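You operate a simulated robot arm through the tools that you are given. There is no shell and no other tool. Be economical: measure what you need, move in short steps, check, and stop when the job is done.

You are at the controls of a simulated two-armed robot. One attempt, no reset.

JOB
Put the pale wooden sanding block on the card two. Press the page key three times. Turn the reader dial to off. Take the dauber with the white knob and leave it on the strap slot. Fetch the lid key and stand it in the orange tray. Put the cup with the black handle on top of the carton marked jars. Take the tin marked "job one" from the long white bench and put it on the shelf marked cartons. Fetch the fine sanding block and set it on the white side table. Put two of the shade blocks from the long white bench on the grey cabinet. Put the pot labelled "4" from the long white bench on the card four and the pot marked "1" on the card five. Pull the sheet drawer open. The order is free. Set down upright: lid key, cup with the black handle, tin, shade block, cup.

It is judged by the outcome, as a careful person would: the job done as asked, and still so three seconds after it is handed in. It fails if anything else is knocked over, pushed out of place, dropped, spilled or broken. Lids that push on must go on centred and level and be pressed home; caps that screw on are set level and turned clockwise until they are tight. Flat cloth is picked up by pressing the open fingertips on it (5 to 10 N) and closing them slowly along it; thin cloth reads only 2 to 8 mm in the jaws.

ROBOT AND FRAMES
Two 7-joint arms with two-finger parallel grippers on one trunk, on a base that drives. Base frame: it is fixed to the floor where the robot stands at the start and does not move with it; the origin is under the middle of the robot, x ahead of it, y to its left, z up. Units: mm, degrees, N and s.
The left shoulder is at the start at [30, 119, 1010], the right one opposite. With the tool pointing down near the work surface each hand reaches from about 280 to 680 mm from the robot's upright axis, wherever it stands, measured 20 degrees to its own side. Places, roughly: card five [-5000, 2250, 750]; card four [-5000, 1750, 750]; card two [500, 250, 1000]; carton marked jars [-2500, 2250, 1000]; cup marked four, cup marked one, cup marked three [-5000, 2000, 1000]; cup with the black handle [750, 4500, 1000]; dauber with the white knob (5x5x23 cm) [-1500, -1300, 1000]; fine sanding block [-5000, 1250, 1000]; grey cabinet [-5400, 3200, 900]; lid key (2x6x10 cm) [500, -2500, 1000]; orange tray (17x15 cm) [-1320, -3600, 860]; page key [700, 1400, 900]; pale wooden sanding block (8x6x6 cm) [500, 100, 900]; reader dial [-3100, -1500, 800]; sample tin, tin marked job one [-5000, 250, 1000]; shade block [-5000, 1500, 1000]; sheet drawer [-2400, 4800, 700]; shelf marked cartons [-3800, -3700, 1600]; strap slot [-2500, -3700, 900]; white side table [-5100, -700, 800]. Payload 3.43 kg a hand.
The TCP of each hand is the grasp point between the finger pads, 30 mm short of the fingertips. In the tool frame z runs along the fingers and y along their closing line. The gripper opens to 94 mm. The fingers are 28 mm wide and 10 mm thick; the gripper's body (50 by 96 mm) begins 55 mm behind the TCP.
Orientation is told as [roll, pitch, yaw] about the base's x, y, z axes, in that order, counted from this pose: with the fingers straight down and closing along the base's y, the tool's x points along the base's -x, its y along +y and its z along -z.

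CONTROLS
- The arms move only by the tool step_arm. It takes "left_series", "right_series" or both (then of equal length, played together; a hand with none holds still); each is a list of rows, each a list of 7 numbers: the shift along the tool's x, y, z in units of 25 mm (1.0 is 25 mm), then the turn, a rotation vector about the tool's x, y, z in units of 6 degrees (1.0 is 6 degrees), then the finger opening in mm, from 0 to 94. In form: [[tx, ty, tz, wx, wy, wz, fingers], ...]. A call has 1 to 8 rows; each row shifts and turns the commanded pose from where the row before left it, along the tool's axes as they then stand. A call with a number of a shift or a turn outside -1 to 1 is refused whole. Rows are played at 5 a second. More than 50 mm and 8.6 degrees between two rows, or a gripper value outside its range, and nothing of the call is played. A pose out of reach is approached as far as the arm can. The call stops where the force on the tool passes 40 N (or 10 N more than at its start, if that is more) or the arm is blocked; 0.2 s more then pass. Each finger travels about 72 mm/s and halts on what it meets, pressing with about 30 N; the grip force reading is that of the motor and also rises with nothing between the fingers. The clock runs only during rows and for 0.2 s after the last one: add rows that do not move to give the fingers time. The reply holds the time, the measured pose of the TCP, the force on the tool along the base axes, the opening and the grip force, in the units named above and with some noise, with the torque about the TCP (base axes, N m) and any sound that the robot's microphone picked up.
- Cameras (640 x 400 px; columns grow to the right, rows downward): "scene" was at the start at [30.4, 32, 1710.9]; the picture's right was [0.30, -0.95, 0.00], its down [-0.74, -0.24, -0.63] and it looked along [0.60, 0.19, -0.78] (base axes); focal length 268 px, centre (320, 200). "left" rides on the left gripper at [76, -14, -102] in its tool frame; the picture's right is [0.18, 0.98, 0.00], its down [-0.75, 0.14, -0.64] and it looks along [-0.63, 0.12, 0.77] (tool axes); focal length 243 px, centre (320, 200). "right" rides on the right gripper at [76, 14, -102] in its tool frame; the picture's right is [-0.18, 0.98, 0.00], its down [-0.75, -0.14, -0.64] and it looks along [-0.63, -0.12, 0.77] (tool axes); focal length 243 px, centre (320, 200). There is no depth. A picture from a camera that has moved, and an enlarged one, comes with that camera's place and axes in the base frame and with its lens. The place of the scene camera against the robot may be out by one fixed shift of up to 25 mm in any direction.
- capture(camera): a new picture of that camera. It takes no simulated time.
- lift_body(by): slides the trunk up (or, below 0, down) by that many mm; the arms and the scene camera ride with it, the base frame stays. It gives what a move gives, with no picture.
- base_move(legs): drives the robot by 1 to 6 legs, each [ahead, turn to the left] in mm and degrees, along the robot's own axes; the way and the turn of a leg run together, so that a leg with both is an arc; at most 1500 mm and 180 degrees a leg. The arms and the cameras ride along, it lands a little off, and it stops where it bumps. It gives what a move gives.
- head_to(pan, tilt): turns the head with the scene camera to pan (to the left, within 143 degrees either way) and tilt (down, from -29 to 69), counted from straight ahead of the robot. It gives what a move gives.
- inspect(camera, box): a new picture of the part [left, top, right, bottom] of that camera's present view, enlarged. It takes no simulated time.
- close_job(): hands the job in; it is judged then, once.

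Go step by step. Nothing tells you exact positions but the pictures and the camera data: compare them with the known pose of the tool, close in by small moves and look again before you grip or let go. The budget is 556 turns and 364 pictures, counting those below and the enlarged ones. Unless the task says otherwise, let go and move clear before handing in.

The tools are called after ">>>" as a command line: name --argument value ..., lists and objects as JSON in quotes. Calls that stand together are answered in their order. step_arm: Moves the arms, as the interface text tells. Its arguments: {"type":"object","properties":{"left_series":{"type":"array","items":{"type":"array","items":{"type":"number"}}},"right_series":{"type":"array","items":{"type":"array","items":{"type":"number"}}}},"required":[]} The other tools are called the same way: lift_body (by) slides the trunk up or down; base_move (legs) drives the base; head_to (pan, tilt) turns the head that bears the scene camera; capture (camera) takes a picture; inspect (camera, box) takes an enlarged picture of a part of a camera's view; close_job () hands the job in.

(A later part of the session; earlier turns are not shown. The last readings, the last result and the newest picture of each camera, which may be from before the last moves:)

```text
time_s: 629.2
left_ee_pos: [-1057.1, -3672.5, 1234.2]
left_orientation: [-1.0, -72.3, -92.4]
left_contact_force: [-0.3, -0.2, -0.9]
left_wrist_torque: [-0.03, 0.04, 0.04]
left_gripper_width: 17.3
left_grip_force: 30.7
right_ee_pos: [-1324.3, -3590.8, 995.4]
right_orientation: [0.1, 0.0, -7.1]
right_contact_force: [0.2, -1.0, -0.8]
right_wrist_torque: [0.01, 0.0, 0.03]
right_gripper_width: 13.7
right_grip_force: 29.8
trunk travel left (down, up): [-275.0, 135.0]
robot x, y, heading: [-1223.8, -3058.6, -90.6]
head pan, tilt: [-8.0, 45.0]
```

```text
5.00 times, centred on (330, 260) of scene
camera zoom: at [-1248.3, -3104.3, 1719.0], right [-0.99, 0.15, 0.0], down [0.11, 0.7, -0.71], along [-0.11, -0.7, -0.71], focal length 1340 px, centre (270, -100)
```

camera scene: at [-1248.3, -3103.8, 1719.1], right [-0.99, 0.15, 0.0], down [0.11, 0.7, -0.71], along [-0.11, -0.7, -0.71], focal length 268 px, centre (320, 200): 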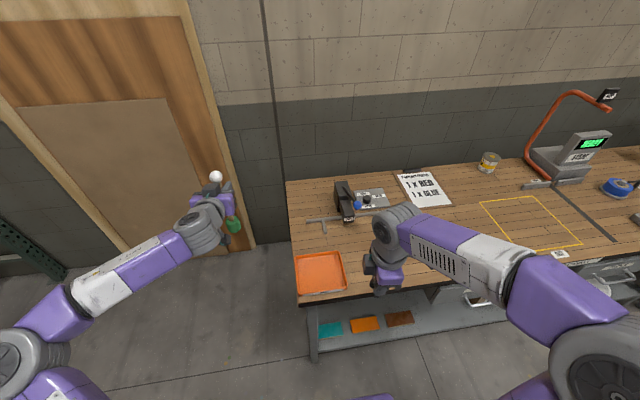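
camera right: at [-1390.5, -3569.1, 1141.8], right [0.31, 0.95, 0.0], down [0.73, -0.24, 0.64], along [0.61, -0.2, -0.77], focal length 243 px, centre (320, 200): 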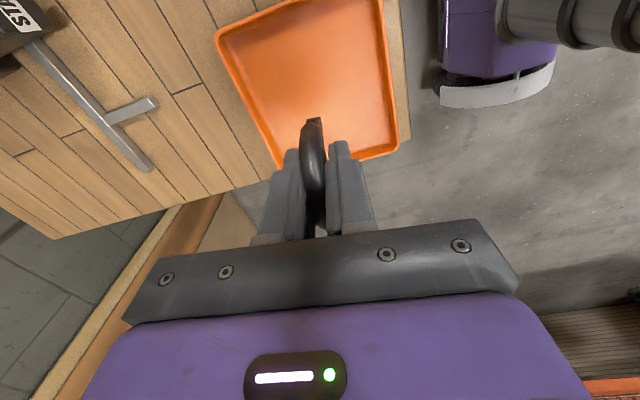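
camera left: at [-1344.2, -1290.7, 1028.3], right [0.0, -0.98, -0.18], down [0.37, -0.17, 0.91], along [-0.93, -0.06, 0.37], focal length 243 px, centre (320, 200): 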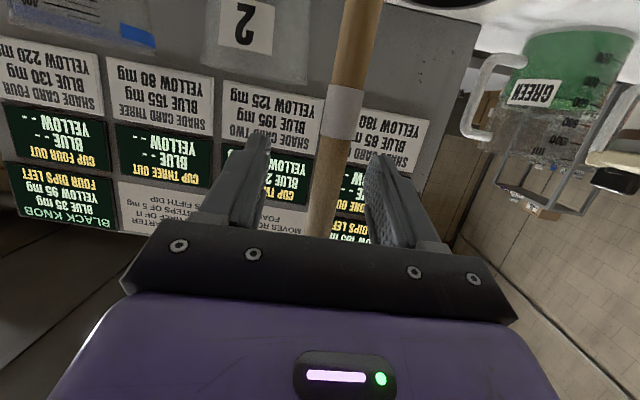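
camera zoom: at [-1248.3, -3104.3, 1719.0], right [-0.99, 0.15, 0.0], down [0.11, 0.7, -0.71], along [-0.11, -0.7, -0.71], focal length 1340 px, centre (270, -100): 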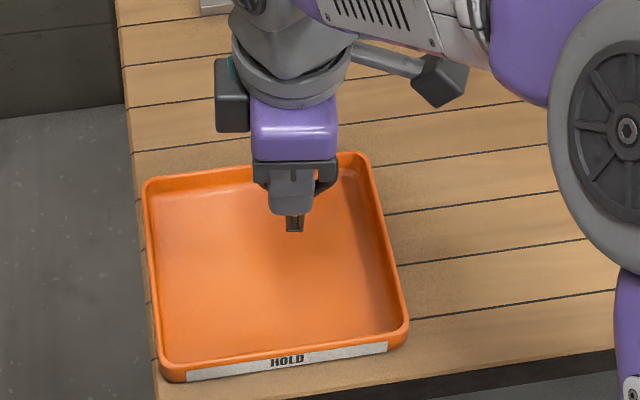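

>>> step_arm --right_series '[[0, 0, 0.3, 0, 0, 0, 0], [0, 0, 0.3, 0, 0, 0, 0], [0, 0, 0.2, 0, 0, 0, 0], [0, 0, 0.2, 0, 0, 0, 0], [0, 0, 0.12, 0, 0, 0, 0], [0, 0, 0.12, 0, 0, 0, 0]]'

>>> inspect --camera "scene" --box '[280, 220, 380, 300]'

```text
time_s: 630.6
left_ee_pos: [-1058.0, -3673.6, 1235.0]
left_orientation: [-1.1, -72.3, -92.5]
left_contact_force: [0.2, 0.2, -2.1]
left_wrist_torque: [-0.02, 0.01, -0.01]
left_gripper_width: 17.4
left_grip_force: 30.1
right_ee_pos: [-1322.6, -3590.6, 961.2]
right_orientation: [0.1, 0.1, -7.3]
right_contact_force: [0.2, -0.8, -0.2]
right_wrist_torque: [0.03, 0.02, 0.0]
right_gripper_width: 13.0
right_grip_force: 29.7
trunk travel left (down, up): [-275.0, 135.0]
robot x, y, heading: [-1225.1, -3062.0, -91.0]
head pan, tilt: [-8.0, 45.0]
```

```text
5.00 times, centred on (330, 260) of scene
camera zoom: at [-1248.3, -3104.1, 1719.0], right [-0.99, 0.15, 0.0], down [0.11, 0.7, -0.71], along [-0.11, -0.7, -0.71], focal length 1340 px, centre (270, -100)
```

zoom: 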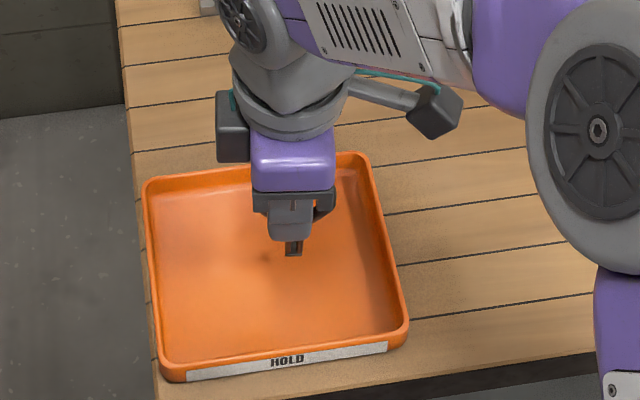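

>>> step_arm --right_series '[[0, 0, 0.16, 0, 0, 0, 0], [0, 0, 0.12, 0, 0, 0, 0], [0, 0, 0.12, 0, 0, 0, 0], [0, 0, 0.12, 0, 0, 0, 0], [0, 0, 0.12, 0, 0, 0, 0]]'

```text
time_s: 631.8
left_ee_pos: [-1057.3, -3674.2, 1234.9]
left_orientation: [-1.0, -72.4, -92.5]
left_contact_force: [-0.3, 0.4, -1.6]
left_wrist_torque: [0.0, 0.02, 0.04]
left_gripper_width: 17.5
left_grip_force: 30.6
right_ee_pos: [-1323.7, -3592.0, 945.6]
right_orientation: [0.1, 0.0, -7.2]
right_contact_force: [0.0, -0.7, -0.8]
right_wrist_torque: [-0.02, -0.02, -0.03]
right_gripper_width: 13.2
right_grip_force: 29.8
trunk travel left (down, up): [-275.0, 135.0]
robot x, y, heading: [-1224.4, -3063.3, -90.6]
head pan, tilt: [-8.0, 45.0]
```

>>> step_arm --right_series '[[0, 0, 0.12, 0, 0, 0, 0], [0, 0, 0.12, 0, 0, 0, 0], [0, 0, 0.12, 0, 0, 0, 0], [0, 0, 0.12, 0, 0, 0, 0]]'

>>> inspect --camera "scene" --box '[290, 235, 370, 295]'

```text
time_s: 632.8
left_ee_pos: [-1058.3, -3671.4, 1236.7]
left_orientation: [-1.0, -72.4, -92.6]
left_contact_force: [-0.6, 0.1, -1.0]
left_wrist_torque: [0.02, 0.02, 0.01]
left_gripper_width: 17.5
left_grip_force: 29.6
right_ee_pos: [-1322.7, -3590.5, 937.9]
right_orientation: [-0.4, -0.1, -7.2]
right_contact_force: [-1.8, 0.6, 23.6]
right_wrist_torque: [0.04, 0.24, -0.04]
right_gripper_width: 13.4
right_grip_force: 29.8
trunk travel left (down, up): [-275.0, 135.0]
robot x, y, heading: [-1221.1, -3067.2, -90.6]
head pan, tilt: [-8.0, 45.0]
```

```text
6.67 times, centred on (330, 265) of scene
camera zoom: at [-1248.2, -3101.2, 1719.5], right [-0.99, 0.15, 0.0], down [0.11, 0.7, -0.71], along [-0.11, -0.7, -0.71], focal length 1786 px, centre (253, -233)
```

zoom: 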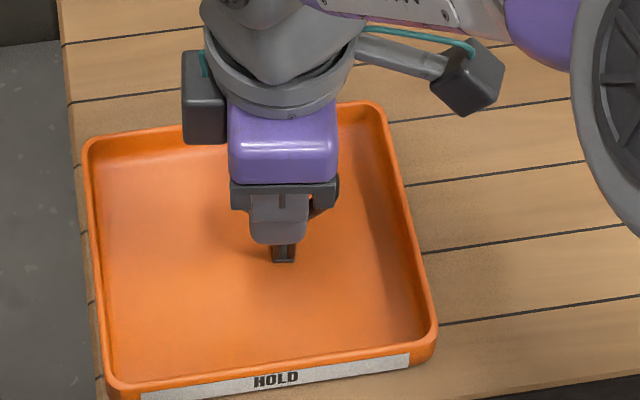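

>>> step_arm --right_series '[[0, 0, -0.06, 0, 0, 0, 0], [0, 0, 0, 0, 0, 0, 0]]'

```text
time_s: 633.4
left_ee_pos: [-1057.8, -3670.8, 1235.2]
left_orientation: [-1.0, -72.4, -92.5]
left_contact_force: [0.0, -0.4, -0.3]
left_wrist_torque: [-0.02, 0.02, -0.03]
left_gripper_width: 17.5
left_grip_force: 29.8
right_ee_pos: [-1322.8, -3589.4, 938.5]
right_orientation: [-0.1, -0.1, -7.2]
right_contact_force: [0.2, 0.0, 24.0]
right_wrist_torque: [0.04, 0.15, -0.03]
right_gripper_width: 13.3
right_grip_force: 30.5
trunk travel left (down, up): [-275.0, 135.0]
robot x, y, heading: [-1224.9, -3063.5, -90.6]
head pan, tilt: [-8.0, 45.0]
```

>>> step_arm --right_series '[[0, 0, -0.08, 0, 0, 0, 0], [0, 0, 0, 0, 0, 0, 0]]'

```text
time_s: 634.0
left_ee_pos: [-1056.8, -3672.2, 1235.5]
left_orientation: [-1.1, -72.3, -92.4]
left_contact_force: [-0.1, 0.7, -0.9]
left_wrist_torque: [-0.02, 0.0, 0.0]
left_gripper_width: 17.4
left_grip_force: 30.3
right_ee_pos: [-1322.1, -3589.7, 938.3]
right_orientation: [0.1, 0.0, -7.2]
right_contact_force: [1.5, -1.4, 11.9]
right_wrist_torque: [0.04, -0.06, 0.0]
right_gripper_width: 13.3
right_grip_force: 30.1
trunk travel left (down, up): [-275.0, 135.0]
robot x, y, heading: [-1221.5, -3063.7, -90.6]
head pan, tilt: [-8.0, 45.0]
```

>>> step_arm --right_series '[[0, 0, -0.05, 0, 0, 0, 0], [0, 0, 0, 0, 0, 0, 13], [0, 0, 0, 0, 0, 0, 14.5], [0, 0, 0, 0, 0, 0, 17], [0, 0, 0, 0, 0, 0, 22], [0, 0, 0, 0, 0, 0, 34]]'

>>> capture --camera "right"

>>> inspect --camera "scene" --box '[290, 235, 370, 295]'

```text
time_s: 635.4
left_ee_pos: [-1057.9, -3672.8, 1234.3]
left_orientation: [-1.0, -72.3, -92.5]
left_contact_force: [-0.3, 0.2, -1.2]
left_wrist_torque: [0.0, 0.03, -0.04]
left_gripper_width: 17.4
left_grip_force: 29.7
right_ee_pos: [-1321.4, -3592.0, 940.1]
right_orientation: [0.2, -0.1, -7.3]
right_contact_force: [-0.3, -0.3, -0.1]
right_wrist_torque: [0.01, -0.01, -0.03]
right_gripper_width: 34.0
right_grip_force: 0.1
trunk travel left (down, up): [-275.0, 135.0]
robot x, y, heading: [-1226.7, -3058.9, -90.8]
head pan, tilt: [-8.0, 45.0]
```

```text
134 pictures are left
camera right: at [-1397.1, -3567.2, 1041.2], right [0.31, 0.95, 0.0], down [0.73, -0.24, 0.64], along [0.61, -0.2, -0.77], focal length 243 px, centre (320, 200)
```

right: 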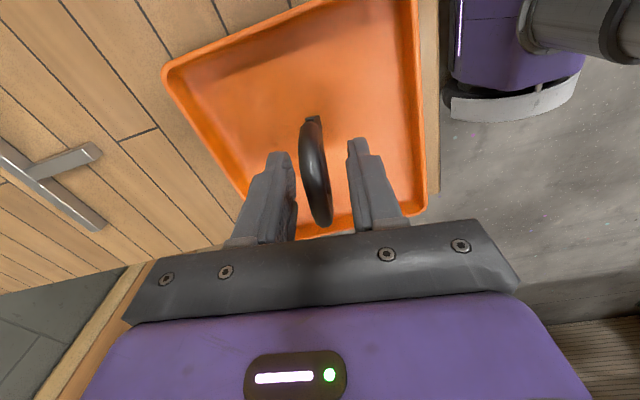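

```text
6.67 times, centred on (330, 265) of scene
camera zoom: at [-1248.3, -3104.0, 1719.0], right [-0.99, 0.15, 0.0], down [0.11, 0.7, -0.71], along [-0.11, -0.7, -0.71], focal length 1786 px, centre (253, -233)
```

zoom: 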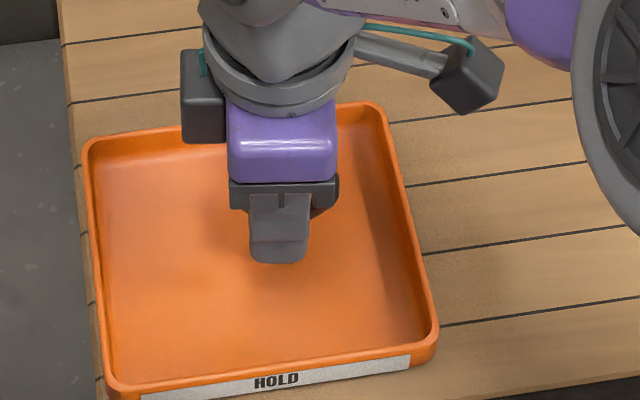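

The key stands on its own between the open fingers. Rising straight up.

>>> step_arm --right_series '[[0, 0, -0.3, 0, 0, 0, 40], [0, 0, -0.6, 0, 0, 0, 44], [0, 0, -0.8, 0, 0, 0, 44], [0, 0, -0.8, 0, 0, 0, 44], [0, 0, -1, 0, 0, 0, 44], [0, 0, -1, 0, 0, 0, 44]]'

>>> capture --camera "right"

>>> inspect --camera "scene" --box '[270, 210, 390, 310]'

```text
time_s: 636.8
left_ee_pos: [-1057.0, -3673.8, 1235.0]
left_orientation: [-1.0, -72.3, -92.5]
left_contact_force: [0.5, 0.3, -0.8]
left_wrist_torque: [0.01, 0.02, 0.03]
left_gripper_width: 17.7
left_grip_force: 30.6
right_ee_pos: [-1322.7, -3589.4, 1052.6]
right_orientation: [0.0, 0.1, -7.2]
right_contact_force: [-0.7, 0.1, 0.5]
right_wrist_torque: [0.0, -0.01, 0.01]
right_gripper_width: 44.0
right_grip_force: 0.0
trunk travel left (down, up): [-275.0, 135.0]
robot x, y, heading: [-1224.5, -3062.0, -90.6]
head pan, tilt: [-8.0, 45.0]
```

```text
132 pictures are left
camera right: at [-1397.4, -3566.0, 1154.5], right [0.31, 0.95, 0.0], down [0.73, -0.24, 0.64], along [0.61, -0.2, -0.77], focal length 243 px, centre (320, 200)
```

right: 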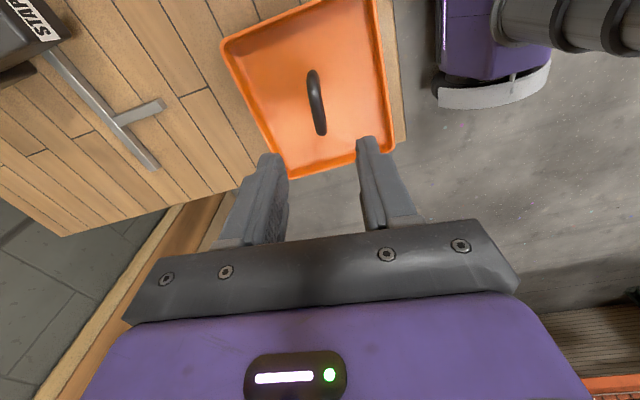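

```text
4.00 times, centred on (330, 260) of scene
camera zoom: at [-1248.3, -3103.5, 1719.1], right [-0.99, 0.15, 0.0], down [0.11, 0.7, -0.71], along [-0.11, -0.7, -0.71], focal length 1072 px, centre (280, -40)
```

zoom: 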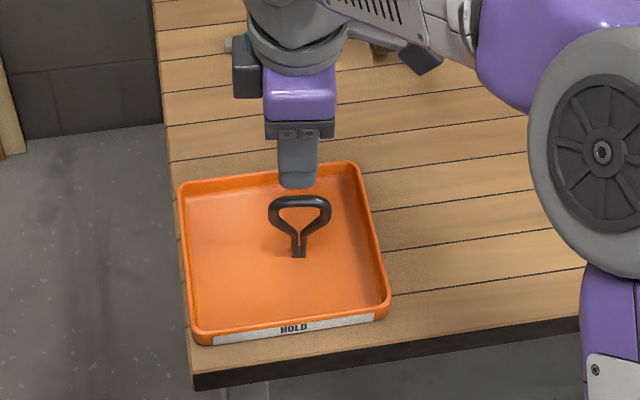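

The key stands upright in the tray. Withdrawing the right hand and driving to the strap slot.

>>> step_arm --right_series '[[0, 0, -1, 0, 0, 0, 44], [0, 0, -1, 0, 0, 0, 44], [0, 0, -1, 0, 0, 0, 44], [0, 1, -1, 0, 0, 0, 44], [0, 1, 0, 0, 0, 0, 44], [0, 1, 0, 0, 0, 0, 44], [0, 1, 0, 0, 0, 0, 44], [0, 1, 0, 0, 0, 0, 44]]'

>>> base_move --legs '[[-300, 0], [0, -90], [1390, 0], [0, 91]]'

>>> head_to --pan 5 --tilt 35

>>> capture --camera "scene"

```text
time_s: 638.6
left_ee_pos: [-1057.9, -3672.2, 1235.2]
left_orientation: [-1.0, -72.3, -92.6]
left_contact_force: [0.3, 0.1, 0.0]
left_wrist_torque: [0.02, -0.02, 0.0]
left_gripper_width: 17.2
left_grip_force: 30.2
right_ee_pos: [-1306.5, -3465.3, 1150.2]
right_orientation: [0.0, -0.1, -7.2]
right_contact_force: [0.2, 0.1, 0.6]
right_wrist_torque: [-0.04, 0.02, 0.03]
right_gripper_width: 44.4
right_grip_force: 0.0
trunk travel left (down, up): [-275.0, 135.0]
robot x, y, heading: [-1219.2, -3062.9, -90.9]
head pan, tilt: [-8.0, 45.0]
```

```text
time_s: 654.7
left_ee_pos: [-2409.3, -3357.8, 1234.1]
left_orientation: [-1.1, -72.3, -91.3]
left_contact_force: [0.5, 0.0, -0.6]
left_wrist_torque: [0.0, 0.01, -0.01]
left_gripper_width: 17.4
left_grip_force: 30.4
right_ee_pos: [-2664.0, -3155.4, 1150.7]
right_orientation: [0.0, 0.0, -6.1]
right_contact_force: [0.6, -0.7, -0.1]
right_wrist_torque: [0.03, -0.05, 0.0]
right_gripper_width: 43.9
right_grip_force: 0.0
trunk travel left (down, up): [-275.0, 135.0]
robot x, y, heading: [-2592.3, -2749.0, -89.6]
head pan, tilt: [-8.0, 45.0]
```

```text
time_s: 655.5
left_ee_pos: [-2410.9, -3356.6, 1235.2]
left_orientation: [-1.2, -72.3, -91.4]
left_contact_force: [-0.2, -0.2, -0.7]
left_wrist_torque: [-0.02, 0.02, 0.03]
left_gripper_width: 17.6
left_grip_force: 30.4
right_ee_pos: [-2663.5, -3155.5, 1150.5]
right_orientation: [0.1, 0.0, -6.1]
right_contact_force: [0.5, -0.5, 0.2]
right_wrist_torque: [0.04, 0.03, 0.01]
right_gripper_width: 44.1
right_grip_force: 0.1
trunk travel left (down, up): [-275.0, 135.0]
robot x, y, heading: [-2586.9, -2744.9, -89.7]
head pan, tilt: [5.0, 35.0]
```

```text
130 pictures are left
camera scene: at [-2593.7, -2798.1, 1733.8], right [-1.0, -0.09, 0.0], down [-0.05, 0.57, -0.82], along [0.08, -0.82, -0.57], focal length 268 px, centre (320, 200)
```

scene: 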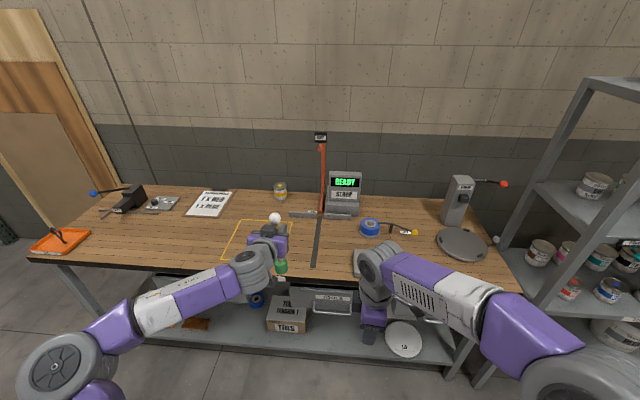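

>>> base_move --legs '[[310, 0]]'

>>> step_arm --left_series '[[0, -0.7, 0, 0, 0, 0, 0], [0, -0.7, 0, 0, 0, 0, 0], [0, -0.7, 0, 0, 0, 0, 0]]'

>>> head_to --pan 10 --tilt 45

>>> capture --camera "scene"

>>> capture --camera "left"

```text
time_s: 657.6
left_ee_pos: [-2403.9, -3668.6, 1235.1]
left_orientation: [-0.9, -72.2, -91.0]
left_contact_force: [-0.1, -0.8, -1.5]
left_wrist_torque: [-0.03, 0.01, 0.02]
left_gripper_width: 17.5
left_grip_force: 30.1
right_ee_pos: [-2658.8, -3468.2, 1149.9]
right_orientation: [0.1, -0.1, -5.8]
right_contact_force: [0.4, -0.3, -0.1]
right_wrist_torque: [0.05, -0.03, 0.01]
right_gripper_width: 44.0
right_grip_force: 0.0
trunk travel left (down, up): [-275.0, 135.0]
robot x, y, heading: [-2585.3, -3058.9, -89.3]
head pan, tilt: [5.0, 35.0]
```

```text
time_s: 658.4
left_ee_pos: [-2457.0, -3665.4, 1236.5]
left_orientation: [-0.9, -72.2, -91.1]
left_contact_force: [-0.2, 0.6, -0.6]
left_wrist_torque: [-0.02, -0.02, -0.01]
left_gripper_width: 17.5
left_grip_force: 30.7
right_ee_pos: [-2659.6, -3466.8, 1150.2]
right_orientation: [0.0, -0.1, -5.8]
right_contact_force: [-0.2, -0.5, 0.1]
right_wrist_torque: [-0.04, -0.02, -0.01]
right_gripper_width: 43.7
right_grip_force: 0.1
trunk travel left (down, up): [-275.0, 135.0]
robot x, y, heading: [-2586.1, -3065.4, -89.2]
head pan, tilt: [5.0, 35.0]
```

```text
time_s: 659.1
left_ee_pos: [-2455.7, -3666.0, 1236.5]
left_orientation: [-1.0, -72.3, -91.0]
left_contact_force: [-1.0, -1.1, -1.0]
left_wrist_torque: [-0.03, 0.0, 0.0]
left_gripper_width: 17.5
left_grip_force: 30.0
right_ee_pos: [-2659.6, -3468.0, 1150.7]
right_orientation: [0.1, 0.0, -5.9]
right_contact_force: [-0.8, 0.5, -0.4]
right_wrist_torque: [-0.01, -0.02, 0.03]
right_gripper_width: 44.2
right_grip_force: 0.0
trunk travel left (down, up): [-275.0, 135.0]
robot x, y, heading: [-2586.9, -3062.9, -89.1]
head pan, tilt: [10.0, 45.0]
```

```text
129 pictures are left
camera scene: at [-2584.1, -3102.6, 1719.1], right [-0.98, -0.18, 0.0], down [-0.13, 0.69, -0.71], along [0.13, -0.7, -0.71], focal length 268 px, centre (320, 200)
```

scene: 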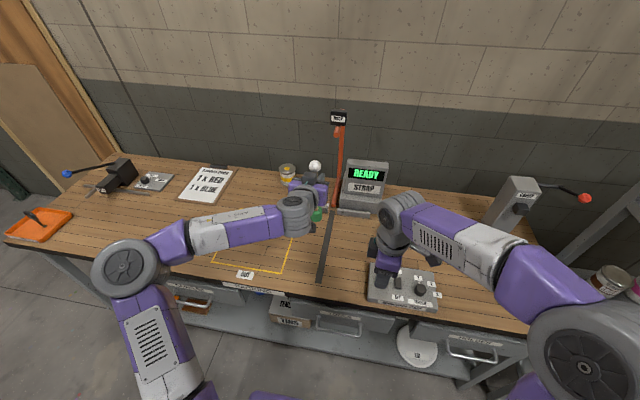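

```text
128 pictures are left
camera left: at [-2467.3, -3543.7, 1194.5], right [0.98, 0.02, -0.18], down [0.16, 0.38, 0.91], along [0.09, -0.93, 0.37], focal length 243 px, centre (320, 200)
```

left: 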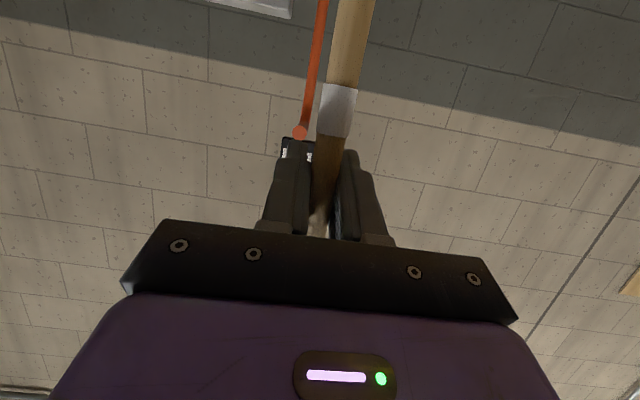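

>>> step_arm --left_series '[[0.95, -0.45, 0.31, 0, 0, 0, 0], [0.95, 0, 0.31, 0, 0, 0, 0], [0.95, 0, 0.31, 0, 0, 0, 0], [0.95, 0, 0.31, 0, 0, 0, 0], [0.95, 0, 0.31, 0, 0, 0, 0], [0.6, 0, 0.2, 0, 0, 0, 0]]'

>>> inspect --camera "scene" --box '[250, 150, 400, 290]'

```text
time_s: 660.5
left_ee_pos: [-2470.5, -3667.6, 1094.8]
left_orientation: [-1.1, -72.2, -90.9]
left_contact_force: [0.2, 0.1, -0.5]
left_wrist_torque: [0.0, 0.01, 0.01]
left_gripper_width: 17.5
left_grip_force: 29.9
right_ee_pos: [-2659.0, -3467.2, 1150.4]
right_orientation: [-0.1, -0.1, -5.8]
right_contact_force: [-0.5, 0.0, 0.3]
right_wrist_torque: [0.01, 0.0, 0.02]
right_gripper_width: 43.9
right_grip_force: 0.0
trunk travel left (down, up): [-275.0, 135.0]
robot x, y, heading: [-2584.9, -3059.4, -89.3]
head pan, tilt: [10.0, 45.0]
```

```text
2.86 times, centred on (325, 220) of scene
camera zoom: at [-2584.1, -3102.8, 1719.0], right [-0.98, -0.18, 0.0], down [-0.13, 0.7, -0.71], along [0.13, -0.69, -0.71], focal length 766 px, centre (306, 143)
```

zoom: 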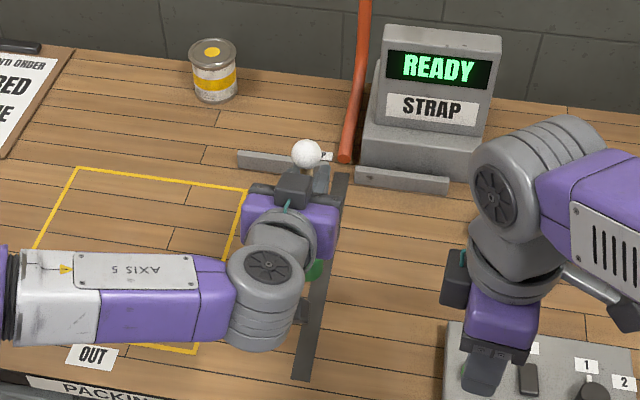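

>>> step_arm --left_series '[[0.38, 0, 0.12, 0, 0, 0, 0], [0.3, 0, 0.1, 0, 0, 0, 0], [0.23, 0, 0.075, 0, 0, 0, 0], [0.19, 0, 0.06, 0, 0, 0, 0], [0.15, 0, 0.05, 0, 0, 0, 0], [0.15, 0, 0.05, 0, 0, 0, 0]]'

>>> inspect --camera "scene" --box '[280, 180, 380, 280]'

```text
time_s: 661.9
left_ee_pos: [-2470.9, -3667.3, 1062.2]
left_orientation: [-0.8, -72.0, -91.1]
left_contact_force: [0.7, 0.1, -0.3]
left_wrist_torque: [-0.01, -0.02, 0.06]
left_gripper_width: 17.4
left_grip_force: 30.0
left hand out of reach, approached as far as the arm can: row 5
right_ee_pos: [-2659.8, -3467.5, 1150.6]
right_orientation: [0.1, -0.1, -5.7]
right_contact_force: [0.3, -0.4, 0.1]
right_wrist_torque: [0.02, -0.03, 0.0]
right_gripper_width: 44.0
right_grip_force: 0.1
trunk travel left (down, up): [-275.0, 135.0]
robot x, y, heading: [-2584.3, -3059.9, -88.9]
head pan, tilt: [10.0, 45.0]
```

```text
4.00 times, centred on (330, 230) of scene
camera zoom: at [-2585.2, -3102.4, 1719.1], right [-0.98, -0.18, 0.0], down [-0.13, 0.69, -0.71], along [0.13, -0.69, -0.71], focal length 1072 px, centre (280, 80)
```

zoom: 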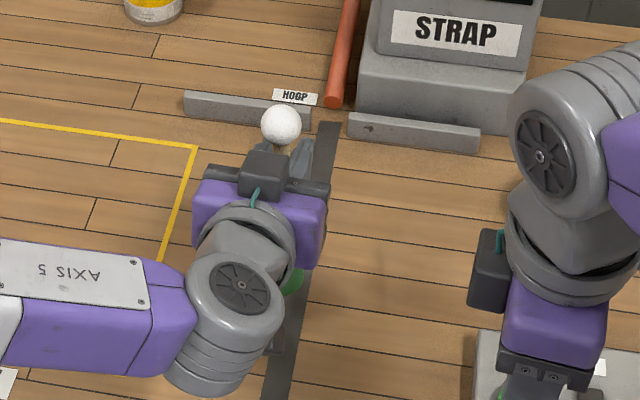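

The arm is at its limit for this posture; I'll lower the trunk instead.

>>> lift_body --by -15

>>> lift_body --by -8

```text
time_s: 662.5
left_ee_pos: [-2469.2, -3667.9, 1047.5]
left_orientation: [-1.0, -72.2, -91.0]
left_contact_force: [-0.3, 0.5, -1.2]
left_wrist_torque: [0.0, 0.01, -0.01]
left_gripper_width: 17.5
left_grip_force: 30.1
right_ee_pos: [-2658.0, -3469.2, 1136.3]
right_orientation: [0.0, -0.1, -5.9]
right_contact_force: [-0.4, 0.5, 0.2]
right_wrist_torque: [0.0, -0.01, -0.01]
right_gripper_width: 43.8
right_grip_force: 0.0
trunk travel left (down, up): [-260.0, 150.0]
robot x, y, heading: [-2587.5, -3060.2, -89.4]
head pan, tilt: [10.0, 45.0]
```

```text
time_s: 663.1
left_ee_pos: [-2469.7, -3666.0, 1038.7]
left_orientation: [-0.9, -72.0, -91.0]
left_contact_force: [-0.5, 0.5, -0.6]
left_wrist_torque: [0.0, -0.03, -0.02]
left_gripper_width: 17.3
left_grip_force: 29.9
right_ee_pos: [-2659.8, -3468.2, 1128.0]
right_orientation: [0.0, 0.0, -5.8]
right_contact_force: [-0.2, -0.5, 0.3]
right_wrist_torque: [-0.01, 0.02, -0.01]
right_gripper_width: 43.8
right_grip_force: 0.0
trunk travel left (down, up): [-252.0, 158.0]
robot x, y, heading: [-2586.8, -3060.1, -89.2]
head pan, tilt: [10.0, 45.0]
```

>>> capture --camera "left"

>>> lift_body --by -4

>>> lift_body --by -4

```text
125 pictures are left
camera left: at [-2481.2, -3544.6, 998.5], right [0.98, 0.02, -0.18], down [0.16, 0.37, 0.91], along [0.09, -0.93, 0.36], focal length 243 px, centre (320, 200)
```

left: 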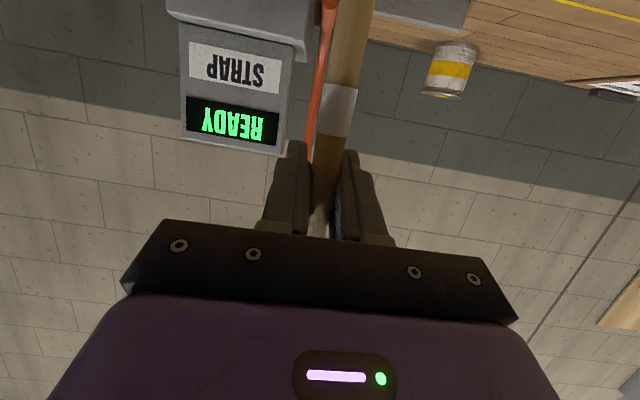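

```text
time_s: 663.6
left_ee_pos: [-2469.8, -3667.5, 1036.1]
left_orientation: [-0.8, -72.0, -91.0]
left_contact_force: [-0.4, 0.5, -0.2]
left_wrist_torque: [-0.01, 0.02, -0.01]
left_gripper_width: 17.6
left_grip_force: 30.3
right_ee_pos: [-2658.6, -3467.8, 1121.9]
right_orientation: [0.0, -0.1, -5.8]
right_contact_force: [-0.4, -0.9, -0.5]
right_wrist_torque: [0.0, -0.02, 0.0]
right_gripper_width: 44.0
right_grip_force: 0.0
trunk travel left (down, up): [-248.0, 162.0]
robot x, y, heading: [-2587.3, -3062.1, -89.3]
head pan, tilt: [10.0, 45.0]
```

```text
time_s: 664.2
left_ee_pos: [-2469.6, -3667.8, 1031.9]
left_orientation: [-0.9, -72.2, -91.0]
left_contact_force: [-0.5, 0.0, -0.9]
left_wrist_torque: [-0.01, 0.01, -0.03]
left_gripper_width: 17.2
left_grip_force: 29.9
right_ee_pos: [-2658.7, -3468.1, 1119.7]
right_orientation: [0.1, 0.0, -5.8]
right_contact_force: [0.6, -0.2, 0.2]
right_wrist_torque: [0.0, 0.02, -0.01]
right_gripper_width: 44.0
right_grip_force: 0.1
trunk travel left (down, up): [-244.0, 166.0]
robot x, y, heading: [-2587.4, -3059.1, -89.4]
head pan, tilt: [10.0, 45.0]
```

>>> lift_body --by -4

>>> lift_body --by -4

>>> inspect --camera "scene" --box '[280, 180, 380, 280]'

```text
time_s: 664.7
left_ee_pos: [-2469.6, -3667.4, 1027.4]
left_orientation: [-0.9, -72.1, -91.1]
left_contact_force: [-0.4, 0.1, -1.5]
left_wrist_torque: [-0.02, -0.01, 0.0]
left_gripper_width: 17.6
left_grip_force: 30.3
right_ee_pos: [-2658.6, -3467.4, 1115.9]
right_orientation: [0.0, 0.0, -5.9]
right_contact_force: [0.8, -0.2, -0.2]
right_wrist_torque: [0.05, 0.0, 0.01]
right_gripper_width: 43.9
right_grip_force: 0.1
trunk travel left (down, up): [-240.0, 170.0]
robot x, y, heading: [-2585.2, -3063.7, -89.3]
head pan, tilt: [10.0, 45.0]
```

```text
time_s: 665.2
left_ee_pos: [-2471.3, -3666.1, 1024.2]
left_orientation: [-0.8, -72.1, -91.0]
left_contact_force: [0.3, -0.7, -1.0]
left_wrist_torque: [0.01, 0.03, 0.0]
left_gripper_width: 17.5
left_grip_force: 30.4
right_ee_pos: [-2658.7, -3467.0, 1112.6]
right_orientation: [0.0, -0.1, -5.9]
right_contact_force: [0.3, -0.1, 1.0]
right_wrist_torque: [-0.01, 0.02, -0.02]
right_gripper_width: 43.9
right_grip_force: 0.0
trunk travel left (down, up): [-236.0, 174.0]
robot x, y, heading: [-2584.1, -3065.1, -89.3]
head pan, tilt: [10.0, 45.0]
```

```text
4.00 times, centred on (330, 230) of scene
camera zoom: at [-2584.2, -3102.5, 1680.0], right [-0.98, -0.18, 0.0], down [-0.13, 0.69, -0.71], along [0.13, -0.69, -0.71], focal length 1072 px, centre (280, 80)
```

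zoom: 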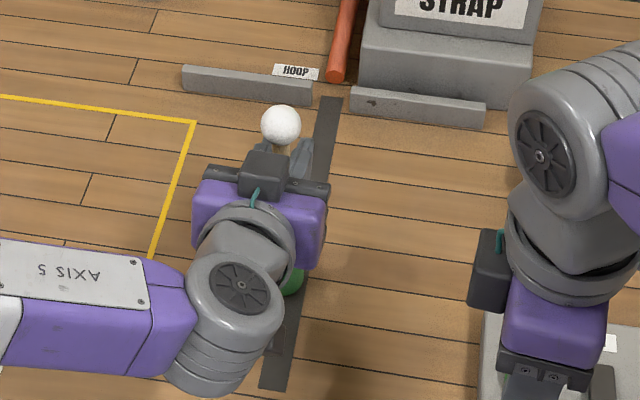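

>>> lift_body --by -4

>>> lift_body --by -3

```text
time_s: 665.8
left_ee_pos: [-2470.4, -3668.0, 1021.0]
left_orientation: [-0.9, -72.1, -91.0]
left_contact_force: [0.2, 0.5, -0.5]
left_wrist_torque: [-0.01, 0.0, -0.02]
left_gripper_width: 17.3
left_grip_force: 29.9
right_ee_pos: [-2659.3, -3467.2, 1108.5]
right_orientation: [0.0, -0.1, -5.8]
right_contact_force: [-0.3, 0.1, 0.2]
right_wrist_torque: [0.01, 0.01, -0.03]
right_gripper_width: 44.1
right_grip_force: 0.0
trunk travel left (down, up): [-232.0, 178.0]
robot x, y, heading: [-2587.2, -3055.5, -89.0]
head pan, tilt: [10.0, 45.0]
```

```text
time_s: 666.3
left_ee_pos: [-2470.3, -3666.7, 1017.0]
left_orientation: [-0.9, -72.1, -91.0]
left_contact_force: [0.1, 0.1, -0.2]
left_wrist_torque: [-0.02, -0.01, -0.01]
left_gripper_width: 17.5
left_grip_force: 30.2
right_ee_pos: [-2659.2, -3467.5, 1105.3]
right_orientation: [0.0, 0.0, -5.8]
right_contact_force: [-0.8, -0.5, -0.6]
right_wrist_torque: [0.01, -0.02, -0.01]
right_gripper_width: 43.8
right_grip_force: 0.1
trunk travel left (down, up): [-229.0, 181.0]
robot x, y, heading: [-2589.7, -3063.7, -89.5]
head pan, tilt: [10.0, 45.0]
```

>>> lift_body --by -4

>>> lift_body --by -4

>>> inspect --camera "scene" --box '[290, 200, 360, 270]'

```text
time_s: 666.8
left_ee_pos: [-2471.1, -3666.1, 1012.4]
left_orientation: [-1.0, -72.3, -91.1]
left_contact_force: [0.0, 0.6, 6.4]
left_wrist_torque: [0.11, -0.1, 0.03]
left_gripper_width: 17.5
left_grip_force: 30.1
right_ee_pos: [-2660.5, -3467.0, 1101.4]
right_orientation: [0.0, -0.1, -5.8]
right_contact_force: [-0.6, 0.0, 0.7]
right_wrist_torque: [-0.03, 0.03, 0.02]
right_gripper_width: 44.0
right_grip_force: 0.0
trunk travel left (down, up): [-225.0, 185.0]
robot x, y, heading: [-2587.0, -3062.8, -89.4]
head pan, tilt: [10.0, 45.0]
```

```text
time_s: 667.3
left_ee_pos: [-2470.1, -3666.9, 1013.6]
left_orientation: [-0.6, -72.7, -91.2]
left_contact_force: [0.3, -1.1, 26.3]
left_wrist_torque: [0.37, -0.12, 0.0]
left_gripper_width: 17.6
left_grip_force: 30.0
right_ee_pos: [-2659.1, -3465.1, 1097.2]
right_orientation: [-0.1, 0.0, -5.8]
right_contact_force: [0.2, 0.1, 0.0]
right_wrist_torque: [0.02, 0.0, 0.02]
right_gripper_width: 44.1
right_grip_force: 0.1
trunk travel left (down, up): [-221.0, 189.0]
robot x, y, heading: [-2585.6, -3060.5, -89.4]
head pan, tilt: [10.0, 45.0]
```

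```text
5.71 times, centred on (325, 235) of scene
camera zoom: at [-2584.7, -3099.5, 1665.4], right [-0.98, -0.18, 0.0], down [-0.13, 0.69, -0.71], along [0.13, -0.7, -0.71], focal length 1531 px, centre (291, 0)
```

zoom: 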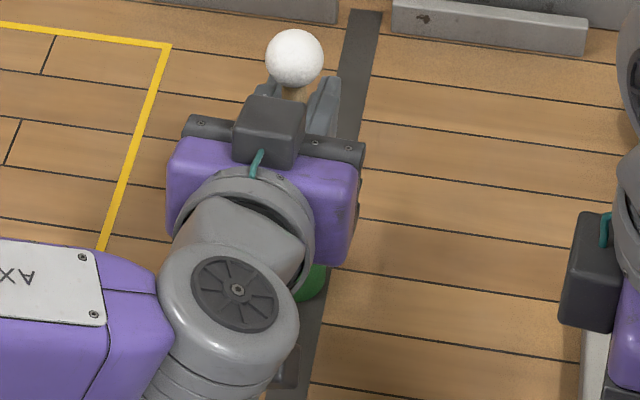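

>>> lift_body --by 3.5

>>> step_arm --left_series '[[0, 0, 0, 0, 0, 0, 16], [0, 0, 0, 0, 0, 0, 18.5], [0, 0, 0, 0, 0, 0, 21], [0, 0, 0, 0, 0, 0, 28], [0, 0, 0, 0, 0, 0, 45], [0, 0, 0, 0, 0, 0, 56]]'

>>> capture --camera "left"

>>> inspect --camera "scene" --box '[290, 190, 370, 270]'

```text
time_s: 667.9
left_ee_pos: [-2470.4, -3667.1, 1013.8]
left_orientation: [-0.9, -72.3, -91.1]
left_contact_force: [0.3, -4.4, 19.0]
left_wrist_torque: [-0.47, -0.08, -0.04]
left_gripper_width: 17.6
left_grip_force: 30.1
right_ee_pos: [-2660.9, -3466.9, 1101.4]
right_orientation: [0.0, -0.1, -5.7]
right_contact_force: [0.1, 0.4, 0.5]
right_wrist_torque: [-0.02, -0.01, 0.01]
right_gripper_width: 44.1
right_grip_force: 0.0
trunk travel left (down, up): [-224.0, 186.0]
robot x, y, heading: [-2586.8, -3063.3, -89.3]
head pan, tilt: [10.0, 45.0]
```

```text
time_s: 669.3
left_ee_pos: [-2469.8, -3667.2, 1010.9]
left_orientation: [-0.9, -72.1, -91.0]
left_contact_force: [0.2, -0.3, 1.0]
left_wrist_torque: [0.01, 0.03, 0.01]
left_gripper_width: 56.1
left_grip_force: 0.1
right_ee_pos: [-2659.3, -3466.8, 1101.0]
right_orientation: [0.0, 0.0, -5.9]
right_contact_force: [0.4, -0.1, 0.5]
right_wrist_torque: [0.03, 0.02, -0.01]
right_gripper_width: 43.9
right_grip_force: 0.0
trunk travel left (down, up): [-224.0, 186.0]
robot x, y, heading: [-2588.4, -3060.3, -89.4]
head pan, tilt: [10.0, 45.0]
```

```text
122 pictures are left
camera left: at [-2481.2, -3544.7, 971.0], right [0.98, 0.02, -0.18], down [0.16, 0.37, 0.91], along [0.09, -0.93, 0.36], focal length 243 px, centre (320, 200)
```

left: 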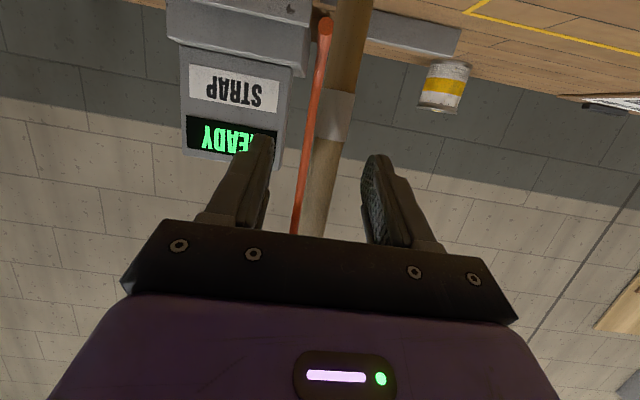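

```text
5.00 times, centred on (330, 230) of scene
camera zoom: at [-2584.2, -3102.5, 1668.6], right [-0.98, -0.18, 0.0], down [-0.13, 0.69, -0.71], along [0.13, -0.69, -0.71], focal length 1340 px, centre (270, 50)
```

zoom: 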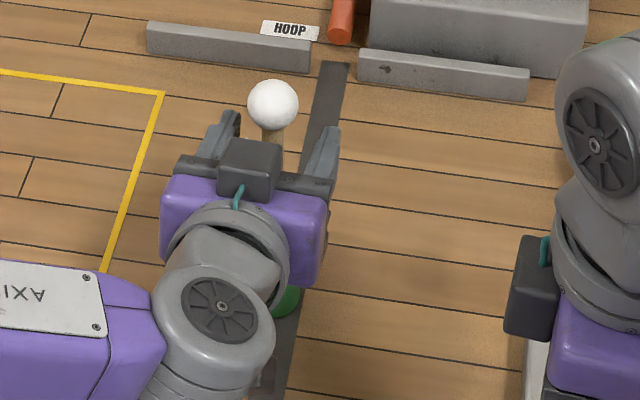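

The dauber stands free on the slot. Backing the hand off along the fingers.

>>> step_arm --left_series '[[0, 0, -0.5, 0, 0, 0, 60], [0, 0, -0.8, 0, 0, 0, 64], [0, 0, -0.8, 0, 0, 0, 64]]'

>>> capture --camera "left"

```text
time_s: 670.1
left_ee_pos: [-2467.5, -3617.3, 1026.9]
left_orientation: [-0.9, -72.1, -90.9]
left_contact_force: [-0.1, -0.6, -0.4]
left_wrist_torque: [0.01, 0.03, 0.0]
left_gripper_width: 64.1
left_grip_force: 0.0
right_ee_pos: [-2658.8, -3467.9, 1100.6]
right_orientation: [0.1, -0.1, -5.7]
right_contact_force: [0.2, 0.3, -0.2]
right_wrist_torque: [0.01, 0.03, 0.01]
right_gripper_width: 44.4
right_grip_force: 0.0
trunk travel left (down, up): [-224.0, 186.0]
robot x, y, heading: [-2584.6, -3063.0, -89.3]
head pan, tilt: [10.0, 45.0]
```

```text
120 pictures are left
camera left: at [-2478.6, -3494.6, 986.7], right [0.98, 0.02, -0.18], down [0.16, 0.37, 0.91], along [0.09, -0.93, 0.36], focal length 243 px, centre (320, 200)
```

left: 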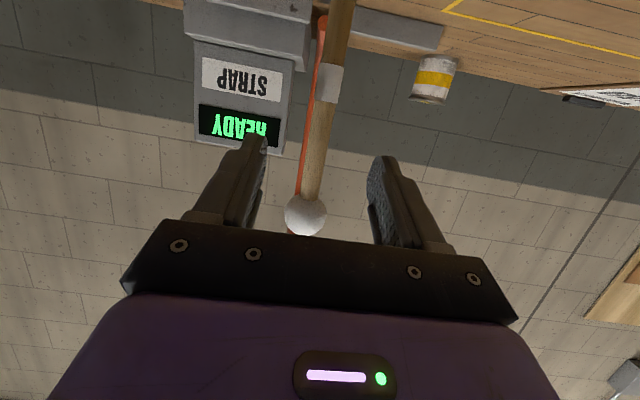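

>>> step_arm --left_series '[[0.2, 0, -0.8, 0, 0, 0, 64], [0.2, 0, -0.8, 0, 0, 0, 64]]'

>>> base_move --legs '[[-300, 0]]'

>>> capture --camera "scene"

>>> inspect --camera "scene" --box '[240, 110, 380, 230]'

```text
time_s: 670.7
left_ee_pos: [-2466.2, -3573.9, 1029.0]
left_orientation: [-1.0, -72.1, -91.0]
left_contact_force: [-0.2, 0.0, 0.5]
left_wrist_torque: [0.04, -0.04, -0.01]
left_gripper_width: 64.0
left_grip_force: 0.0
right_ee_pos: [-2659.0, -3466.6, 1099.7]
right_orientation: [0.0, -0.1, -5.8]
right_contact_force: [-0.3, -0.2, 0.0]
right_wrist_torque: [0.01, 0.0, 0.0]
right_gripper_width: 43.9
right_grip_force: 0.0
trunk travel left (down, up): [-224.0, 186.0]
robot x, y, heading: [-2585.6, -3057.9, -89.4]
head pan, tilt: [10.0, 45.0]
```

```text
time_s: 672.7
left_ee_pos: [-2466.2, -3272.2, 1030.2]
left_orientation: [-0.9, -72.1, -90.6]
left_contact_force: [0.1, -0.3, 0.1]
left_wrist_torque: [0.0, -0.02, 0.0]
left_gripper_width: 63.9
left_grip_force: 0.1
right_ee_pos: [-2660.0, -3166.5, 1100.2]
right_orientation: [0.0, -0.1, -5.3]
right_contact_force: [0.6, 0.9, 0.2]
right_wrist_torque: [0.02, -0.01, -0.03]
right_gripper_width: 43.9
right_grip_force: 0.0
trunk travel left (down, up): [-224.0, 186.0]
robot x, y, heading: [-2593.5, -2759.0, -88.8]
head pan, tilt: [10.0, 45.0]
```

```text
119 pictures are left
camera scene: at [-2588.5, -2799.9, 1668.6], right [-0.98, -0.19, 0.0], down [-0.14, 0.69, -0.71], along [0.14, -0.69, -0.71], focal length 268 px, centre (320, 200)
```

scene: 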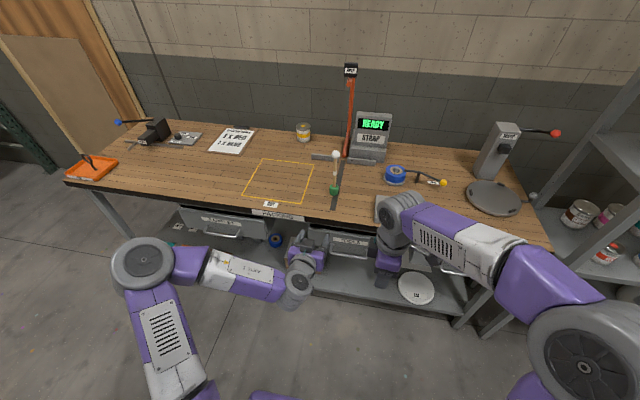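

```text
3.33 times, centred on (310, 170) of scene
camera zoom: at [-2588.5, -2799.9, 1668.6], right [-0.98, -0.19, 0.0], down [-0.14, 0.69, -0.71], along [0.14, -0.69, -0.71], focal length 893 px, centre (353, 300)
```

zoom: 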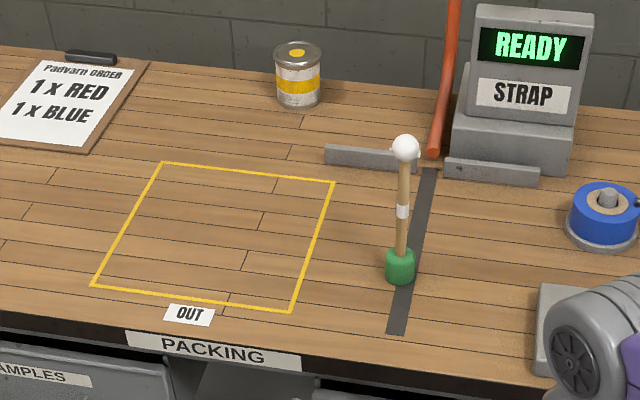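

The dauber stands, but sits ~10 mm off the groove's centreline. I'll re-grip it and move it squarely onto the slot, nearer its middle.

>>> base_move --legs '[[300, 0]]'

>>> capture --camera "left"

```text
time_s: 674.8
left_ee_pos: [-2462.2, -3569.8, 1029.2]
left_orientation: [-1.0, -71.9, -90.6]
left_contact_force: [0.7, -0.8, -0.1]
left_wrist_torque: [-0.01, -0.01, 0.01]
left_gripper_width: 64.0
left_grip_force: 0.0
right_ee_pos: [-2656.2, -3463.1, 1100.7]
right_orientation: [0.1, 0.0, -5.4]
right_contact_force: [-0.4, -0.9, -0.2]
right_wrist_torque: [0.05, -0.02, 0.0]
right_gripper_width: 44.0
right_grip_force: 0.1
trunk travel left (down, up): [-224.0, 186.0]
robot x, y, heading: [-2589.8, -3055.9, -88.7]
head pan, tilt: [10.0, 45.0]
```

```text
117 pictures are left
camera left: at [-2473.8, -3448.0, 988.6], right [0.98, 0.03, -0.18], down [0.16, 0.37, 0.91], along [0.1, -0.93, 0.36], focal length 243 px, centre (320, 200)
```

left: 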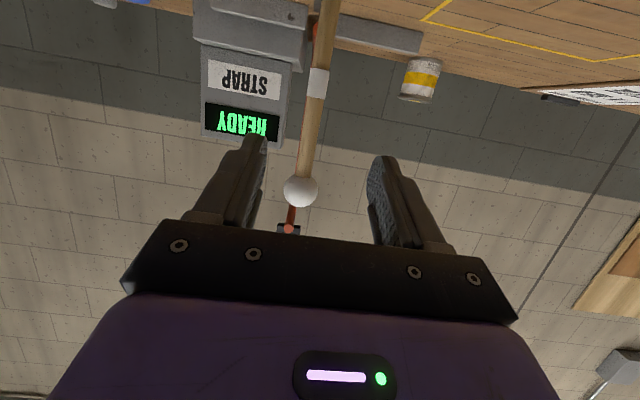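

>>> step_arm --left_series '[[-0.21, -0.2, 0.9, 0, 0, 0, 64], [-0.21, -0.16, 0.9, 0, 0, 0, 64], [-0.21, 0, 0.9, 0, 0, 0, 64]]'

>>> capture --camera "left"

```text
time_s: 675.5
left_ee_pos: [-2473.4, -3640.3, 1024.2]
left_orientation: [-0.9, -72.1, -90.7]
left_contact_force: [-0.3, -0.7, -1.1]
left_wrist_torque: [-0.04, 0.02, 0.04]
left_gripper_width: 64.1
left_grip_force: 0.0
right_ee_pos: [-2654.2, -3463.7, 1100.1]
right_orientation: [0.0, -0.1, -5.4]
right_contact_force: [-0.7, -0.7, 0.5]
right_wrist_torque: [-0.02, 0.01, 0.02]
right_gripper_width: 44.1
right_grip_force: 0.1
trunk travel left (down, up): [-224.0, 186.0]
robot x, y, heading: [-2583.5, -3054.6, -89.0]
head pan, tilt: [10.0, 45.0]
```

```text
116 pictures are left
camera left: at [-2485.3, -3518.0, 983.4], right [0.98, 0.03, -0.18], down [0.16, 0.37, 0.91], along [0.09, -0.93, 0.36], focal length 243 px, centre (320, 200)
```

left: 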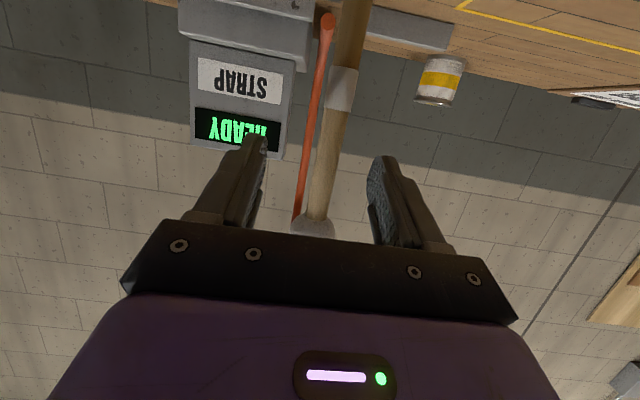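

>>> step_arm --left_series '[[-0.22, 0.12, 0.85, 0, 0, 0, 64], [0, 0, 0, 0, 0, 0, 45], [0, 0, 0, 0, 0, 0, 30], [0, 0, 0, 0, 0, 0, 15], [0, 0, 0, 0, 0, 0, 0], [0, 0, 0, 0, 0, 0, 0]]'

>>> lift_body --by 20

>>> capture --camera "left"

>>> inspect --camera "scene" --box '[280, 170, 380, 270]'

```text
time_s: 677.0
left_ee_pos: [-2471.0, -3661.5, 1023.3]
left_orientation: [-1.0, -72.1, -90.6]
left_contact_force: [0.7, 0.3, 0.5]
left_wrist_torque: [0.01, 0.0, 0.01]
left_gripper_width: 17.4
left_grip_force: 29.9
right_ee_pos: [-2654.8, -3462.7, 1099.8]
right_orientation: [0.0, -0.1, -5.5]
right_contact_force: [-0.4, 0.3, 0.1]
right_wrist_torque: [-0.01, 0.02, 0.03]
right_gripper_width: 43.9
right_grip_force: 0.0
trunk travel left (down, up): [-224.0, 186.0]
robot x, y, heading: [-2586.3, -3051.6, -89.3]
head pan, tilt: [10.0, 45.0]
```

```text
time_s: 677.6
left_ee_pos: [-2471.6, -3662.1, 1042.1]
left_orientation: [-0.8, -72.2, -90.7]
left_contact_force: [-0.6, -0.7, -0.4]
left_wrist_torque: [0.01, 0.03, 0.0]
left_gripper_width: 17.6
left_grip_force: 30.4
right_ee_pos: [-2654.3, -3464.1, 1121.3]
right_orientation: [0.0, -0.2, -5.4]
right_contact_force: [-1.0, -0.4, -0.4]
right_wrist_torque: [-0.03, 0.0, 0.02]
right_gripper_width: 44.0
right_grip_force: 0.1
trunk travel left (down, up): [-244.0, 166.0]
robot x, y, heading: [-2584.3, -3057.8, -89.0]
head pan, tilt: [10.0, 45.0]
```

```text
115 pictures are left
camera left: at [-2483.3, -3539.2, 1002.0], right [0.98, 0.03, -0.18], down [0.16, 0.37, 0.91], along [0.1, -0.93, 0.36], focal length 243 px, centre (320, 200)
```

left: 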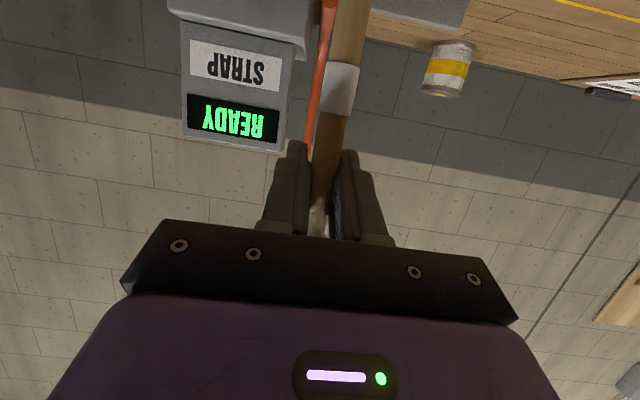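

```text
4.00 times, centred on (330, 220) of scene
camera zoom: at [-2582.9, -3097.8, 1688.5], right [-0.98, -0.19, 0.0], down [-0.14, 0.69, -0.71], along [0.14, -0.69, -0.71], focal length 1072 px, centre (280, 120)
```

zoom: 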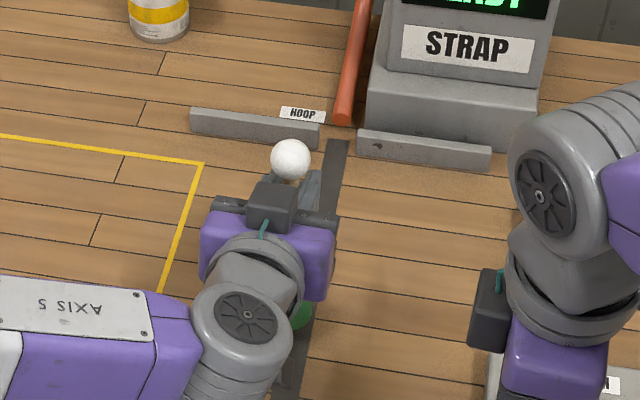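

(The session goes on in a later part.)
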